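You operate a simulated robot arm through the tools that you are given. There is no shell and no other tool. Be economical: measure what you need, move in short steps, check, and stop when the job is done.

Carry out the task below with a simulated robot arm. There is one attempt and no reset: what you move stays moved.

TASK
Turn the depth dial to 30 mm.
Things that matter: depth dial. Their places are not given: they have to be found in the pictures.

It is judged by the outcome, as a careful person would: the job done as asked, and still so three seconds after it is handed in. It fails if anything else is knocked over, pushed out of place, dropped, spilled or broken.

THE ROBOT
A 7-joint arm with a two-finger parallel gripper, fixed in place. Base frame: the origin is at the foot of the arm, x ahead of it, y to its left, z up; the work surface is at about z = 0.022. Lengths are in m, angles in degrees, forces in N, time in s.
With the tool pointing down near the work surface it reaches from about 0.22 to 0.6 m from the base axis. Its first joint turns from -66.0 to 66.0 degrees. Payload 2.5 kg.
Tool frame: the origin (TCP) lies between the finger pads and is the grasp point; the fingertips stand 0.023 m ahead of it; z points along the fingers, y is the line along which they close. The gripper opens to 0.094 m. The fingers are 0.038 m wide and 0.01 m thick; the gripper's body (0.054 by 0.096 m) begins 0.039 m behind the TCP.
Orientation is that of the tool frame in the base frame, as a unit quaternion [x, y, z, w]. With the fingers straight down and closing along the base's y, the tool's x points along the base's -x, its y along +y and its z along -z.

THE INTERFACE
- The arm moves only by the tool arm_command. Its argument "increments" is a list that holds one entry, the list of rows, each a list of 7 numbers: the shift along the tool's x, y, z in cm, then the turn, a rotation vector about the tool's x, y, z in degrees, then the opening, from 0 (shut) to 1 (fully open). In form: [[[tx, ty, tz, ax, ay, az, grip], ...]]. A call has 1 to 8 rows; each row shifts and turns the commanded pose from where the row before left it, along the tool's axes as they then stand. A row lasts 0.2 s, in which the tool goes at most 0.05 m and 8.6 degrees; a call with a longer step from one row to the next is refused whole, and so is a gripper value outside its range. A pose out of reach is approached as far as the arm can. The call stops where the force on the tool passes 40 N (or 10 N more than at its start, if that is more) or the arm is blocked; 0.2 s more then pass. The fingers move at their own pace (about 0.108 m/s each) and stop on an object; they squeeze with about 30 N. The grip force told is the motor's: it shows also when the fingers shut on nothing. Time passes only in rows, and 0.2 s behind the last, so rows that do not move let the fingers close. It gives the time, the measured TCP pose, the force on the tool (base axes), the opening and the grip force at its end, in the units of the frame above (readings bear some noise).
- Cameras (640 x 400 px; columns grow to the right, rows downward): "scene" is fixed at [0.1343, -0.4256, 0.535]; the picture's right is [0.65, -0.76, 0.00], its down [-0.49, -0.42, -0.76] and it looks along [0.58, 0.50, -0.65] (base axes); focal length 316 px, centre (320, 200). "wrist" rides on the gripper at [-0.039, 0, -0.044] in the tool frame; the picture's right is [0.00, -1.00, 0.00], its down [0.97, 0.00, -0.24] and it looks along [0.24, 0.00, 0.97] (tool axes); focal length 218 px, centre (320, 200).
- snapshot(camera): a new picture of that camera. No time passes.
- measure_at(camera, pixels): there is no depth. For up to 12 entries [column, row, z] of the newest picture of that camera ("zoom" is the newest enlarged one), the place [x, y] in the base frame at which the ray of that pixel passes the height z, good to about 0.002 m. No time passes.
- zoom(camera, box): a new picture of the part [left, top, right, bottom] of that camera's present view, enlarged. No time passes.
- job_done(): hands the job in; it is judged then, once.

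Work in short steps. Measure before you move; look again where a grasp or a placing could have gone wrong, and mend it. You have 60 turns and 20 pictures in all, the two below and enlarged ones among them. Open the gripper and draw the arm clear of the work before you hand the job in, unless the task says otherwise; then end with one line.

The tools are called after "Call:" by a JSON object that holds its "method" and its "body". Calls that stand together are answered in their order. arm_command: Moves the arm, as the interface text tells. Its arguments: {"type":"object","properties":{"increments":{"type":"array","items":{"type":"array","items":{"type":"array","items":{"type":"number"}}}}},"required":["increments"]} The other tools are called the same way: snapshot (camera) takes a picture; measure_at (camera, pixels) gives the place at which the rays of pixels pass given heights; zoom (camera, box) takes an enlarged picture of a part of a camera's view; job_done () hands the job in.

At the start:

```text
time_s: 0.0
tcp_pos: [0.4289, -0.1387, 0.3299]
tool_rot: [0.001, 1.0, 0.0, 0.0]
ft_force: [-0.2, 0.6, -0.4]
width: 0.094
finger_force: 0.0
```

scene: 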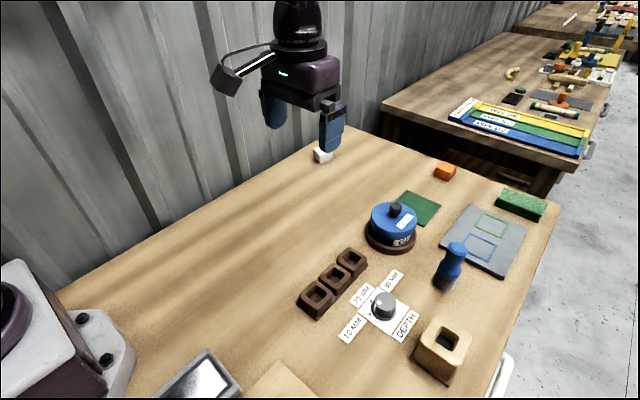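
wrist: 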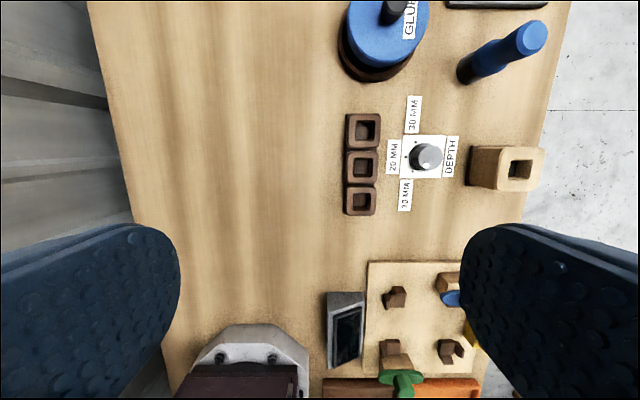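

The dial is near scene (384,305) and wrist (427,157). I'll zoom in on both views to see its pointer and labels.

Call:
{"method": "zoom", "body": {"camera": "scene", "box": [324, 255, 444, 355]}}

Call:
{"method": "zoom", "body": {"camera": "wrist", "box": [370, 90, 490, 220]}}

Call:
{"method": "measure_at", "body": {"camera": "wrist", "pixels": [[427, 157, 0.05], [427, 157, 0.022], [413, 114, 0.022], [394, 157, 0.022], [405, 195, 0.022], [451, 157, 0.022], [362, 165, 0.04], [505, 168, 0.05], [423, 157, 0.025]]}}

Call:
{"method": "measure_at", "body": {"camera": "scene", "pixels": [[384, 300, 0.05], [384, 310, 0.022], [391, 281, 0.022], [362, 295, 0.022], [352, 328, 0.022], [350, 258, 0.05], [440, 345, 0.07]]}}

```text
4.00 times, centred on (384, 305) of scene
```

zoom: 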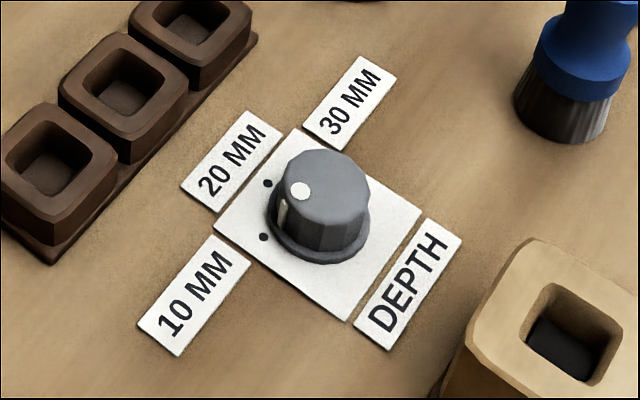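

```text
3.08 times, centred on (430, 155) of wrist
```

zoom: 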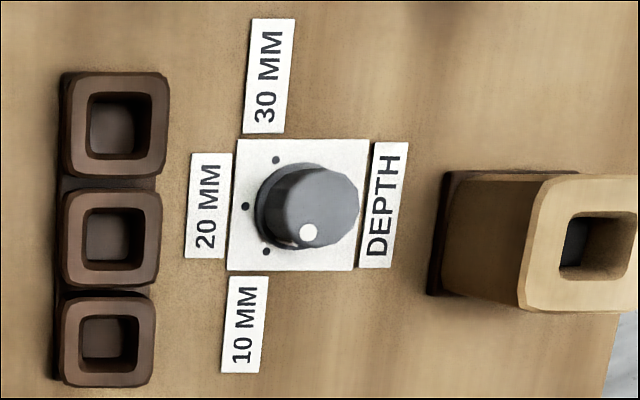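

```text
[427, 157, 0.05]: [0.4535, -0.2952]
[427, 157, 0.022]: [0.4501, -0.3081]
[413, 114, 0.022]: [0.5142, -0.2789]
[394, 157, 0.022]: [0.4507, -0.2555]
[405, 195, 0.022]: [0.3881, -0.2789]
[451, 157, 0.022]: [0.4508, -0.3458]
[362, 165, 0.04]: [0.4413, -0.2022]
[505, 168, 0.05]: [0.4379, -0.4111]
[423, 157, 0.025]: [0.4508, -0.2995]
```

```text
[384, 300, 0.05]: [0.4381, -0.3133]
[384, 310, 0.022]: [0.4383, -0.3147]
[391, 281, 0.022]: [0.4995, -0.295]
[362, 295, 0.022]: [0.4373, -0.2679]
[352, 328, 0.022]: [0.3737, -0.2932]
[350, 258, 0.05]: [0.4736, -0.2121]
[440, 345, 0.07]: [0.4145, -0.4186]
```

The two cameras disagree by about 1.5 cm: scene puts the knob at (0.438,-0.313) and wrist at (0.451,-0.297). The gripper's position in the scene picture fits the scene camera. I'll move above the dial, staying high, and look again.

Call:
{"method": "arm_command", "body": {"increments": [[[-0.2, -4.3, 0, 0, 0, 0, 0.7], [-0.2, -4.3, 0, 0, 0, 0, 0.7], [-0.3, -4.3, 1.5, 0, 0, 0, 0.7], [-0.3, -4.0, 2.5, 0, 0, 0, 0.7], [0, 0, 4, 0, 0, 0, 0.7], [0, 0, 4, 0, 0, 0, 0.7], [0, 0, 0, 0, 0, 0, 0.7]]]}}

Call:
{"method": "snapshot", "body": {"camera": "wrist"}}

Call:
{"method": "snapshot", "body": {"camera": "scene"}}

```text
time_s: 1.6
tcp_pos: [0.4401, -0.3054, 0.2108]
tool_rot: [0.0, 1.0, 0.001, 0.0]
ft_force: [-0.6, -0.4, -0.7]
width: 0.0659
finger_force: 0.0
```

```text
15 pictures are left
```

wrist: 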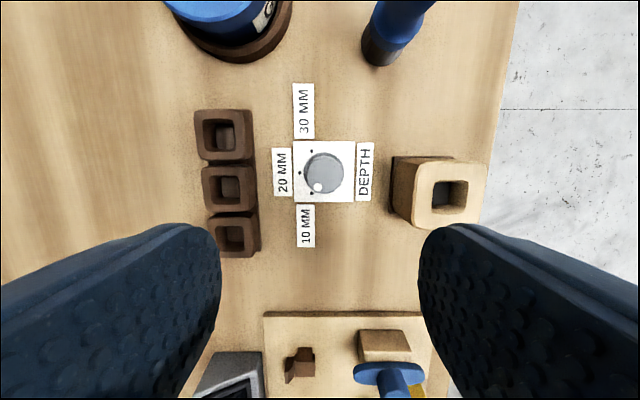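

```text
14 pictures are left
```

scene: 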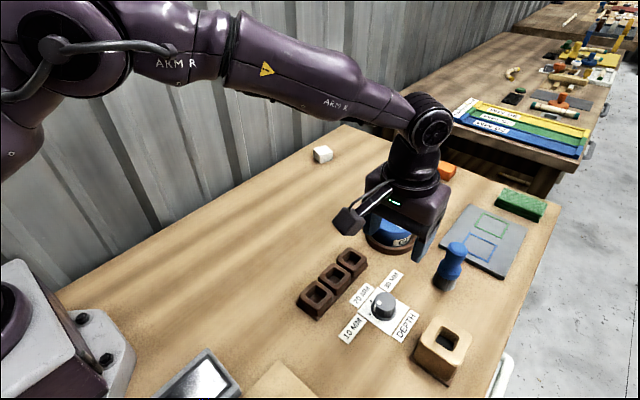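

Call:
{"method": "zoom", "body": {"camera": "wrist", "box": [260, 120, 390, 220]}}

Call:
{"method": "measure_at", "body": {"camera": "wrist", "pixels": [[324, 173, 0.022], [324, 173, 0.045], [283, 172, 0.022], [304, 110, 0.022], [306, 226, 0.022], [365, 171, 0.022], [304, 173, 0.045], [344, 173, 0.045]]}}

```text
4.00 times, centred on (325, 170) of wrist
```

zoom: 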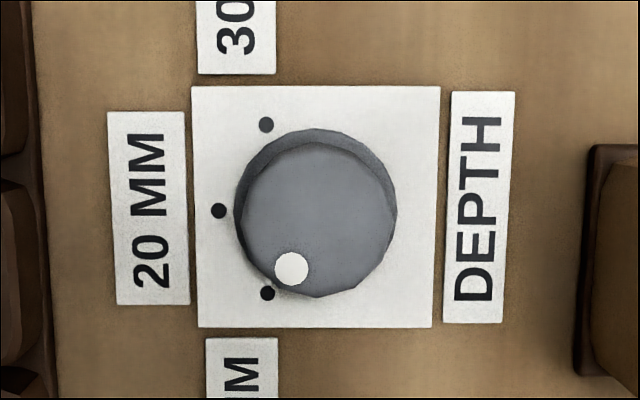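

```text
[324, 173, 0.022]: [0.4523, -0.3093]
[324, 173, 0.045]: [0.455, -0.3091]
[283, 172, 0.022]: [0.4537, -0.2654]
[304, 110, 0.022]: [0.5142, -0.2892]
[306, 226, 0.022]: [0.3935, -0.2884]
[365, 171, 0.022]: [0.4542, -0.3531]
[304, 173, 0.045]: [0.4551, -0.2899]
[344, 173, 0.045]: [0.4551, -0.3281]
```

The far and near wrist views and the scene view all agree if the table is really at z≈0.003. That puts the knob at about (0.451,-0.309), with its top at z≈0.029 and a diameter of about 0.04. The pointer is at 10 mm, so it needs about 120° clockwise seen from above, which is +z of the tool. I'll centre over it, pre-rotate -60° and check.

Call:
{"method": "arm_command", "body": {"increments": [[[-1.1, -0.36, 2, 0, 0, 0, 0.7], [0, 0, 2, 0, 0, -8.5, 0.7], [0, 0, 2, 0, 0, -8.5, 0.7], [0, 0, 2, 0, 0, -8.5, 0.7], [0, 0, 2, 0, 0, -8.5, 0.7], [0, 0, 0, 0, 0, -8.5, 0.7], [0, 0, 0, 0, 0, -8.5, 0.7], [0, 0, 0, 0, 0, -8.5, 0.7]]]}}

Call:
{"method": "snapshot", "body": {"camera": "wrist"}}

Call:
{"method": "snapshot", "body": {"camera": "scene"}}

```text
time_s: 3.4
tcp_pos: [0.4503, -0.3112, 0.1087]
tool_rot: [-0.498, 0.867, 0.0, -0.001]
ft_force: [0.2, 0.0, 0.0]
width: 0.0659
finger_force: 0.0
```

```text
12 pictures are left
```

wrist: 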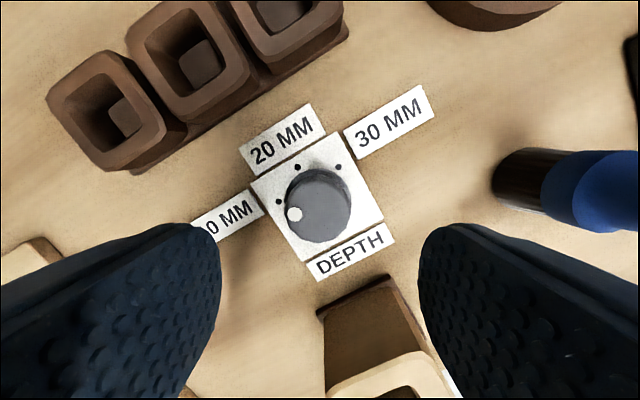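

```text
11 pictures are left
```

scene: 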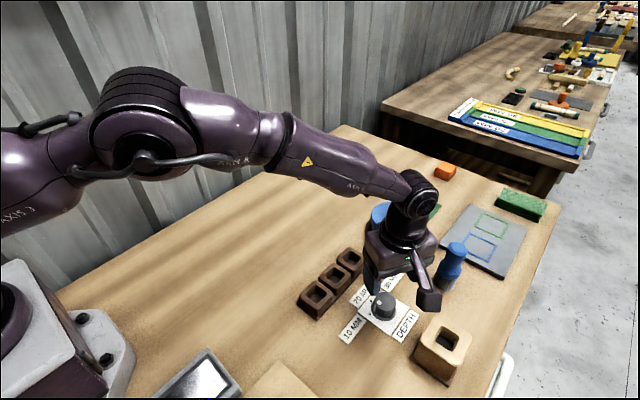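

Call:
{"method": "measure_at", "body": {"camera": "wrist", "pixels": [[320, 207, 0.029], [317, 207, 0.003], [278, 200, 0.003], [339, 166, 0.003], [500, 195, 0.01], [560, 200, 0.08], [330, 310, 0.05], [185, 120, 0.03], [335, 380, 0.06]]}}

Call:
{"method": "measure_at", "body": {"camera": "scene", "pixels": [[384, 301, 0.029], [445, 285, 0.003], [457, 248, 0.08], [420, 330, 0.05]]}}

```text
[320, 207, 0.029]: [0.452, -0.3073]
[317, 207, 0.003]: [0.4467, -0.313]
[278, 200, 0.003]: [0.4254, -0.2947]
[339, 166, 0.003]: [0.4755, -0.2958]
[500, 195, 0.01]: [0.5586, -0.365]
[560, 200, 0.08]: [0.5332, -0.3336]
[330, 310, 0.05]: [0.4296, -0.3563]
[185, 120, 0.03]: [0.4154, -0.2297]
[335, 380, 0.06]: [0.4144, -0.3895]
```

```text
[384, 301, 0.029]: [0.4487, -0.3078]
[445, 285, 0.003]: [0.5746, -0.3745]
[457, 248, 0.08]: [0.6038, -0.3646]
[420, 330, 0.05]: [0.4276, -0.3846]
```

The TCP is within 2 mm of the knob centre at about (0.4505,-0.3095), and the surroundings are clear. I'll correct slightly and descend to TCP z≈0.033, then grip.

Call:
{"method": "arm_command", "body": {"increments": [[[-0.15, 0.08, 2, 0, 0, 0, 0.7], [0, 0, 2, 0, 0, 0, 0.7], [0, 0, 2, 0, 0, 0, 0.7], [0, 0, 1.5, 0, 0, 0, 0.7], [0, 0, 0, 0, 0, 0, 0.7]]]}}

Call:
{"method": "zoom", "body": {"camera": "scene", "box": [324, 245, 464, 345]}}

Call:
{"method": "snapshot", "body": {"camera": "wrist"}}

```text
time_s: 4.6
tcp_pos: [0.45, -0.3097, 0.0337]
tool_rot: [-0.496, 0.868, 0.0, 0.0]
ft_force: [0.1, 0.0, 0.1]
width: 0.0656
finger_force: 0.1
```

```text
4.00 times, centred on (394, 295) of scene
```

zoom: 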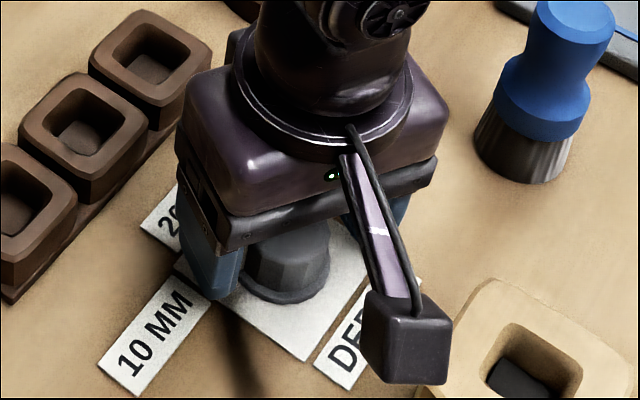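

```text
9 pictures are left
```

wrist: 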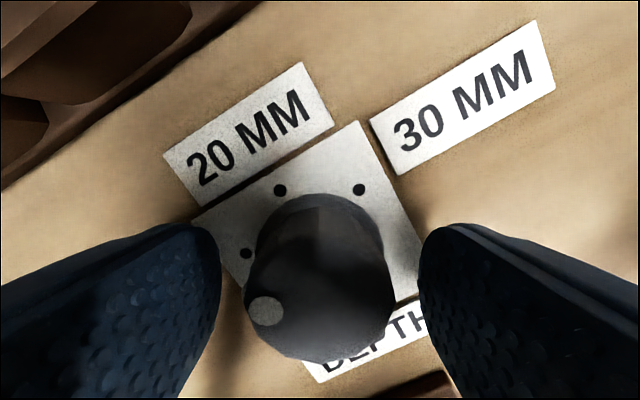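

The knob sits between the fingers, centred, with tips at z≈0.01. I'll close the gripper.

Call:
{"method": "arm_command", "body": {"increments": [[[0, 0, 0, 0, 0, 0, 0.3], [0, 0, 0, 0, 0, 0, 0.2], [0, 0, 0, 0, 0, 0, 0.2]]]}}

```text
time_s: 5.4
tcp_pos: [0.4502, -0.3093, 0.0344]
tool_rot: [-0.495, 0.869, -0.001, 0.0]
ft_force: [3.3, -1.9, -3.5]
width: 0.0398
finger_force: 45.4
```

Gripped at 0.040 m with small side forces. I'll turn +60° first.

Call:
{"method": "arm_command", "body": {"increments": [[[0, 0, 0, 0, 0, 7.5, 0.2], [0, 0, 0, 0, 0, 7.5, 0.2], [0, 0, 0, 0, 0, 7.5, 0.2], [0, 0, 0, 0, 0, 7.5, 0.2], [0, 0, 0, 0, 0, 7.5, 0.2], [0, 0, 0, 0, 0, 7.5, 0.2], [0, 0, 0, 0, 0, 7.5, 0.2], [0, 0, 0, 0, 0, 7.5, 0.2]]]}}

Call:
{"method": "snapshot", "body": {"camera": "wrist"}}

```text
time_s: 7.2
tcp_pos: [0.4512, -0.3101, 0.0342]
tool_rot: [0.007, 1.0, 0.0, 0.0]
ft_force: [-4.4, 5.6, -2.4]
width: 0.0399
finger_force: 44.8
```

```text
8 pictures are left
```

wrist: 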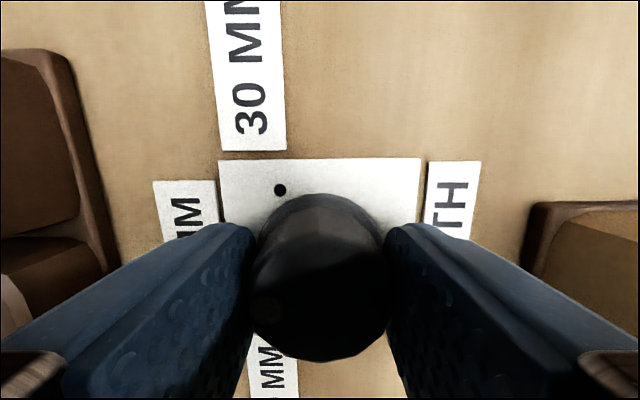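

The white dot stayed at wrist (265,310) while the tool turned, so the knob is following. I'll turn another 60°.

Call:
{"method": "arm_command", "body": {"increments": [[[0, 0, 0, 0, 0, 7.5, 0.2], [0, 0, 0, 0, 0, 7.5, 0.2], [0, 0, 0, 0, 0, 7.5, 0.2], [0, 0, 0, 0, 0, 7.5, 0.2], [0, 0, 0, 0, 0, 7.5, 0.2], [0, 0, 0, 0, 0, 7.5, 0.2], [0, 0, 0, 0, 0, 7.5, 0.2], [0, 0, 0, 0, 0, 7.5, 0.2]]]}}

Call:
{"method": "snapshot", "body": {"camera": "wrist"}}

```text
time_s: 9.0
tcp_pos: [0.4497, -0.3112, 0.0335]
tool_rot: [0.505, 0.863, 0.0, 0.002]
ft_force: [-0.2, 3.1, 9.2]
width: 0.0399
finger_force: 45.0
```

```text
7 pictures are left
```

wrist: 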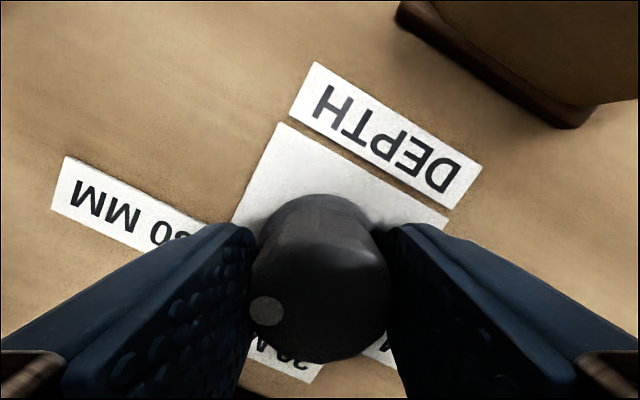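

Turned 120° and the dot is still fixed in the grip. I'll release, rise and inspect.

Call:
{"method": "arm_command", "body": {"increments": [[[0, 0, 0, 0, 0, 0, 0.7], [0, 0, 0, 0, 0, 0, 0.7], [0, 0, -2, 0, 0, 0, 0.7], [0, 0, -4, 0, 0, 0, 0.7], [0, 0, -4, 0, 0, -8, 0.7], [0, 0, -4, 0, 0, -8, 0.7], [0, 0, -3, 0, 0, -8, 0.7], [0, 0, 0, 0, 0, -8, 0.7]]]}}

Call:
{"method": "zoom", "body": {"camera": "wrist", "box": [260, 120, 390, 220]}}

Call:
{"method": "zoom", "body": {"camera": "scene", "box": [324, 255, 444, 355]}}

```text
time_s: 10.8
tcp_pos: [0.451, -0.3103, 0.2051]
tool_rot: [0.246, 0.969, 0.0, 0.001]
ft_force: [-0.1, -0.6, 0.3]
width: 0.0659
finger_force: 0.0
```

```text
4.00 times, centred on (325, 170) of wrist
```

zoom: 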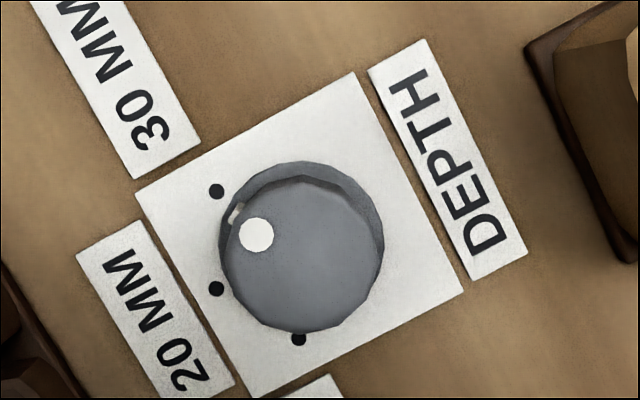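

```text
4.00 times, centred on (384, 305) of scene
```

zoom: 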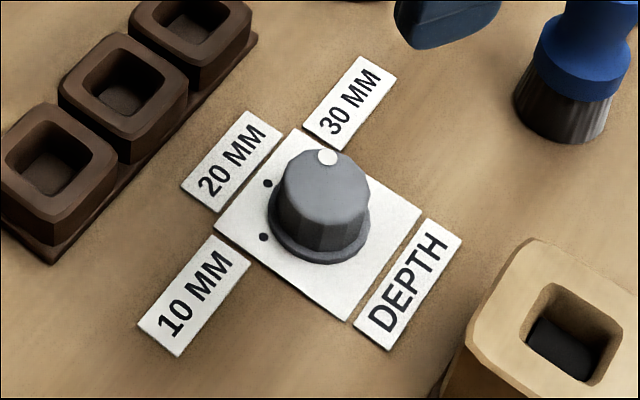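

The pointer looks close to the 30 mm tick, perhaps about 3° short. I'll put the wrist camera straight above the knob to remove parallax.

Call:
{"method": "arm_command", "body": {"increments": [[[0, 0, 0, 0, 0, -7.1, 0.7], [0, 0, 0, 0, 0, -7.1, 0.7], [0, 0, 0, 0, 0, -7.1, 0.7], [0, 0, 0, 0, 0, -7.2, 0.7], [3.9, 0, 2, 0, 0, 0, 0.7], [0, 0, 2, 0, 0, 0, 0.7], [0, 0, 0, 0, 0, 0, 0.7]]]}}

Call:
{"method": "zoom", "body": {"camera": "wrist", "box": [270, 110, 370, 180]}}

```text
time_s: 12.4
tcp_pos: [0.4113, -0.3111, 0.165]
tool_rot: [0.0, 1.0, 0.001, 0.001]
ft_force: [1.0, -1.0, 1.4]
width: 0.066
finger_force: 0.0
```

```text
5.71 times, centred on (320, 145) of wrist
```

zoom: 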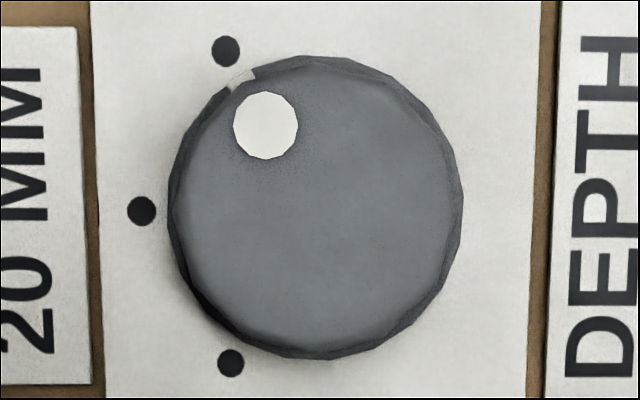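

From straight above, the knob centre is (316,208). The 30 mm tick lies at 60°, the pointer line (242,80) at 60° and the dot at about 58.5°, so the dial is on 30 mm. I'll lift clear.

Call:
{"method": "arm_command", "body": {"increments": [[[0, 0, -4, 0, 0, 0, 1], [0, 0, -4, 0, 0, 0, 1], [0, 4, -4, 0, 0, 0, 1], [0, 4, -3, 0, 0, 0, 1], [0, 4, 0, 0, 0, 0, 1], [0, 0, 0, 0, 0, 0, 1]]]}}

Call:
{"method": "snapshot", "body": {"camera": "scene"}}

```text
refused: row 3 steps farther than a row can; nothing moved
```

```text
3 pictures are left
```

scene: 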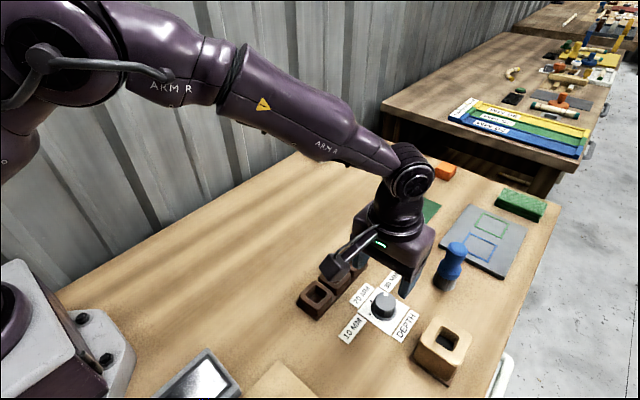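

The call was refused because one row's step was too long. I'll retry with shorter steps.

Call:
{"method": "arm_command", "body": {"increments": [[[0, 0, -4, 0, 0, 0, 1], [0, 0, -4, 0, 0, 0, 1], [0, 0, -4, 0, 0, 0, 1], [0, 4, 0, 0, 0, 0, 1], [0, 4, 0, 0, 0, 0, 1], [0, 4, 0, 0, 0, 0, 1], [0, 0, 0, 0, 0, 0, 1]]]}}

Call:
{"method": "snapshot", "body": {"camera": "scene"}}

```text
time_s: 14.0
tcp_pos: [0.4114, -0.1919, 0.2854]
tool_rot: [-0.001, 1.0, 0.0, 0.0]
ft_force: [-0.5, 0.2, 0.0]
width: 0.094
finger_force: 0.0
```

```text
2 pictures are left
```

scene: 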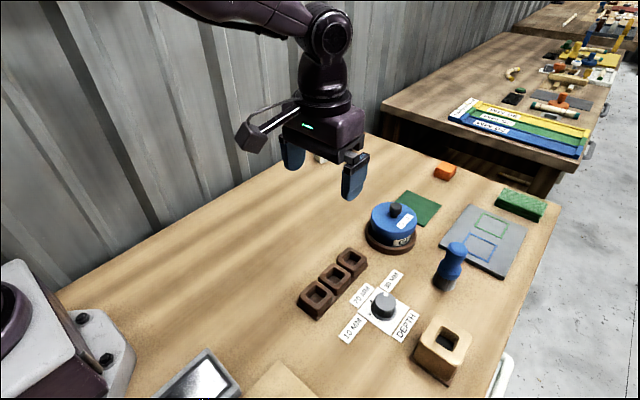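

The arm is clear, nothing else has moved, and the dial is at 30 mm, so I'm handing in.

Call:
{"method": "job_done", "body": {}}

```text
The job is handed in.
```

The depth dial now points to 30 mm, within about 2° of its tick as seen from straight above; the gripper is open, the arm is clear, and nothing else was moved.
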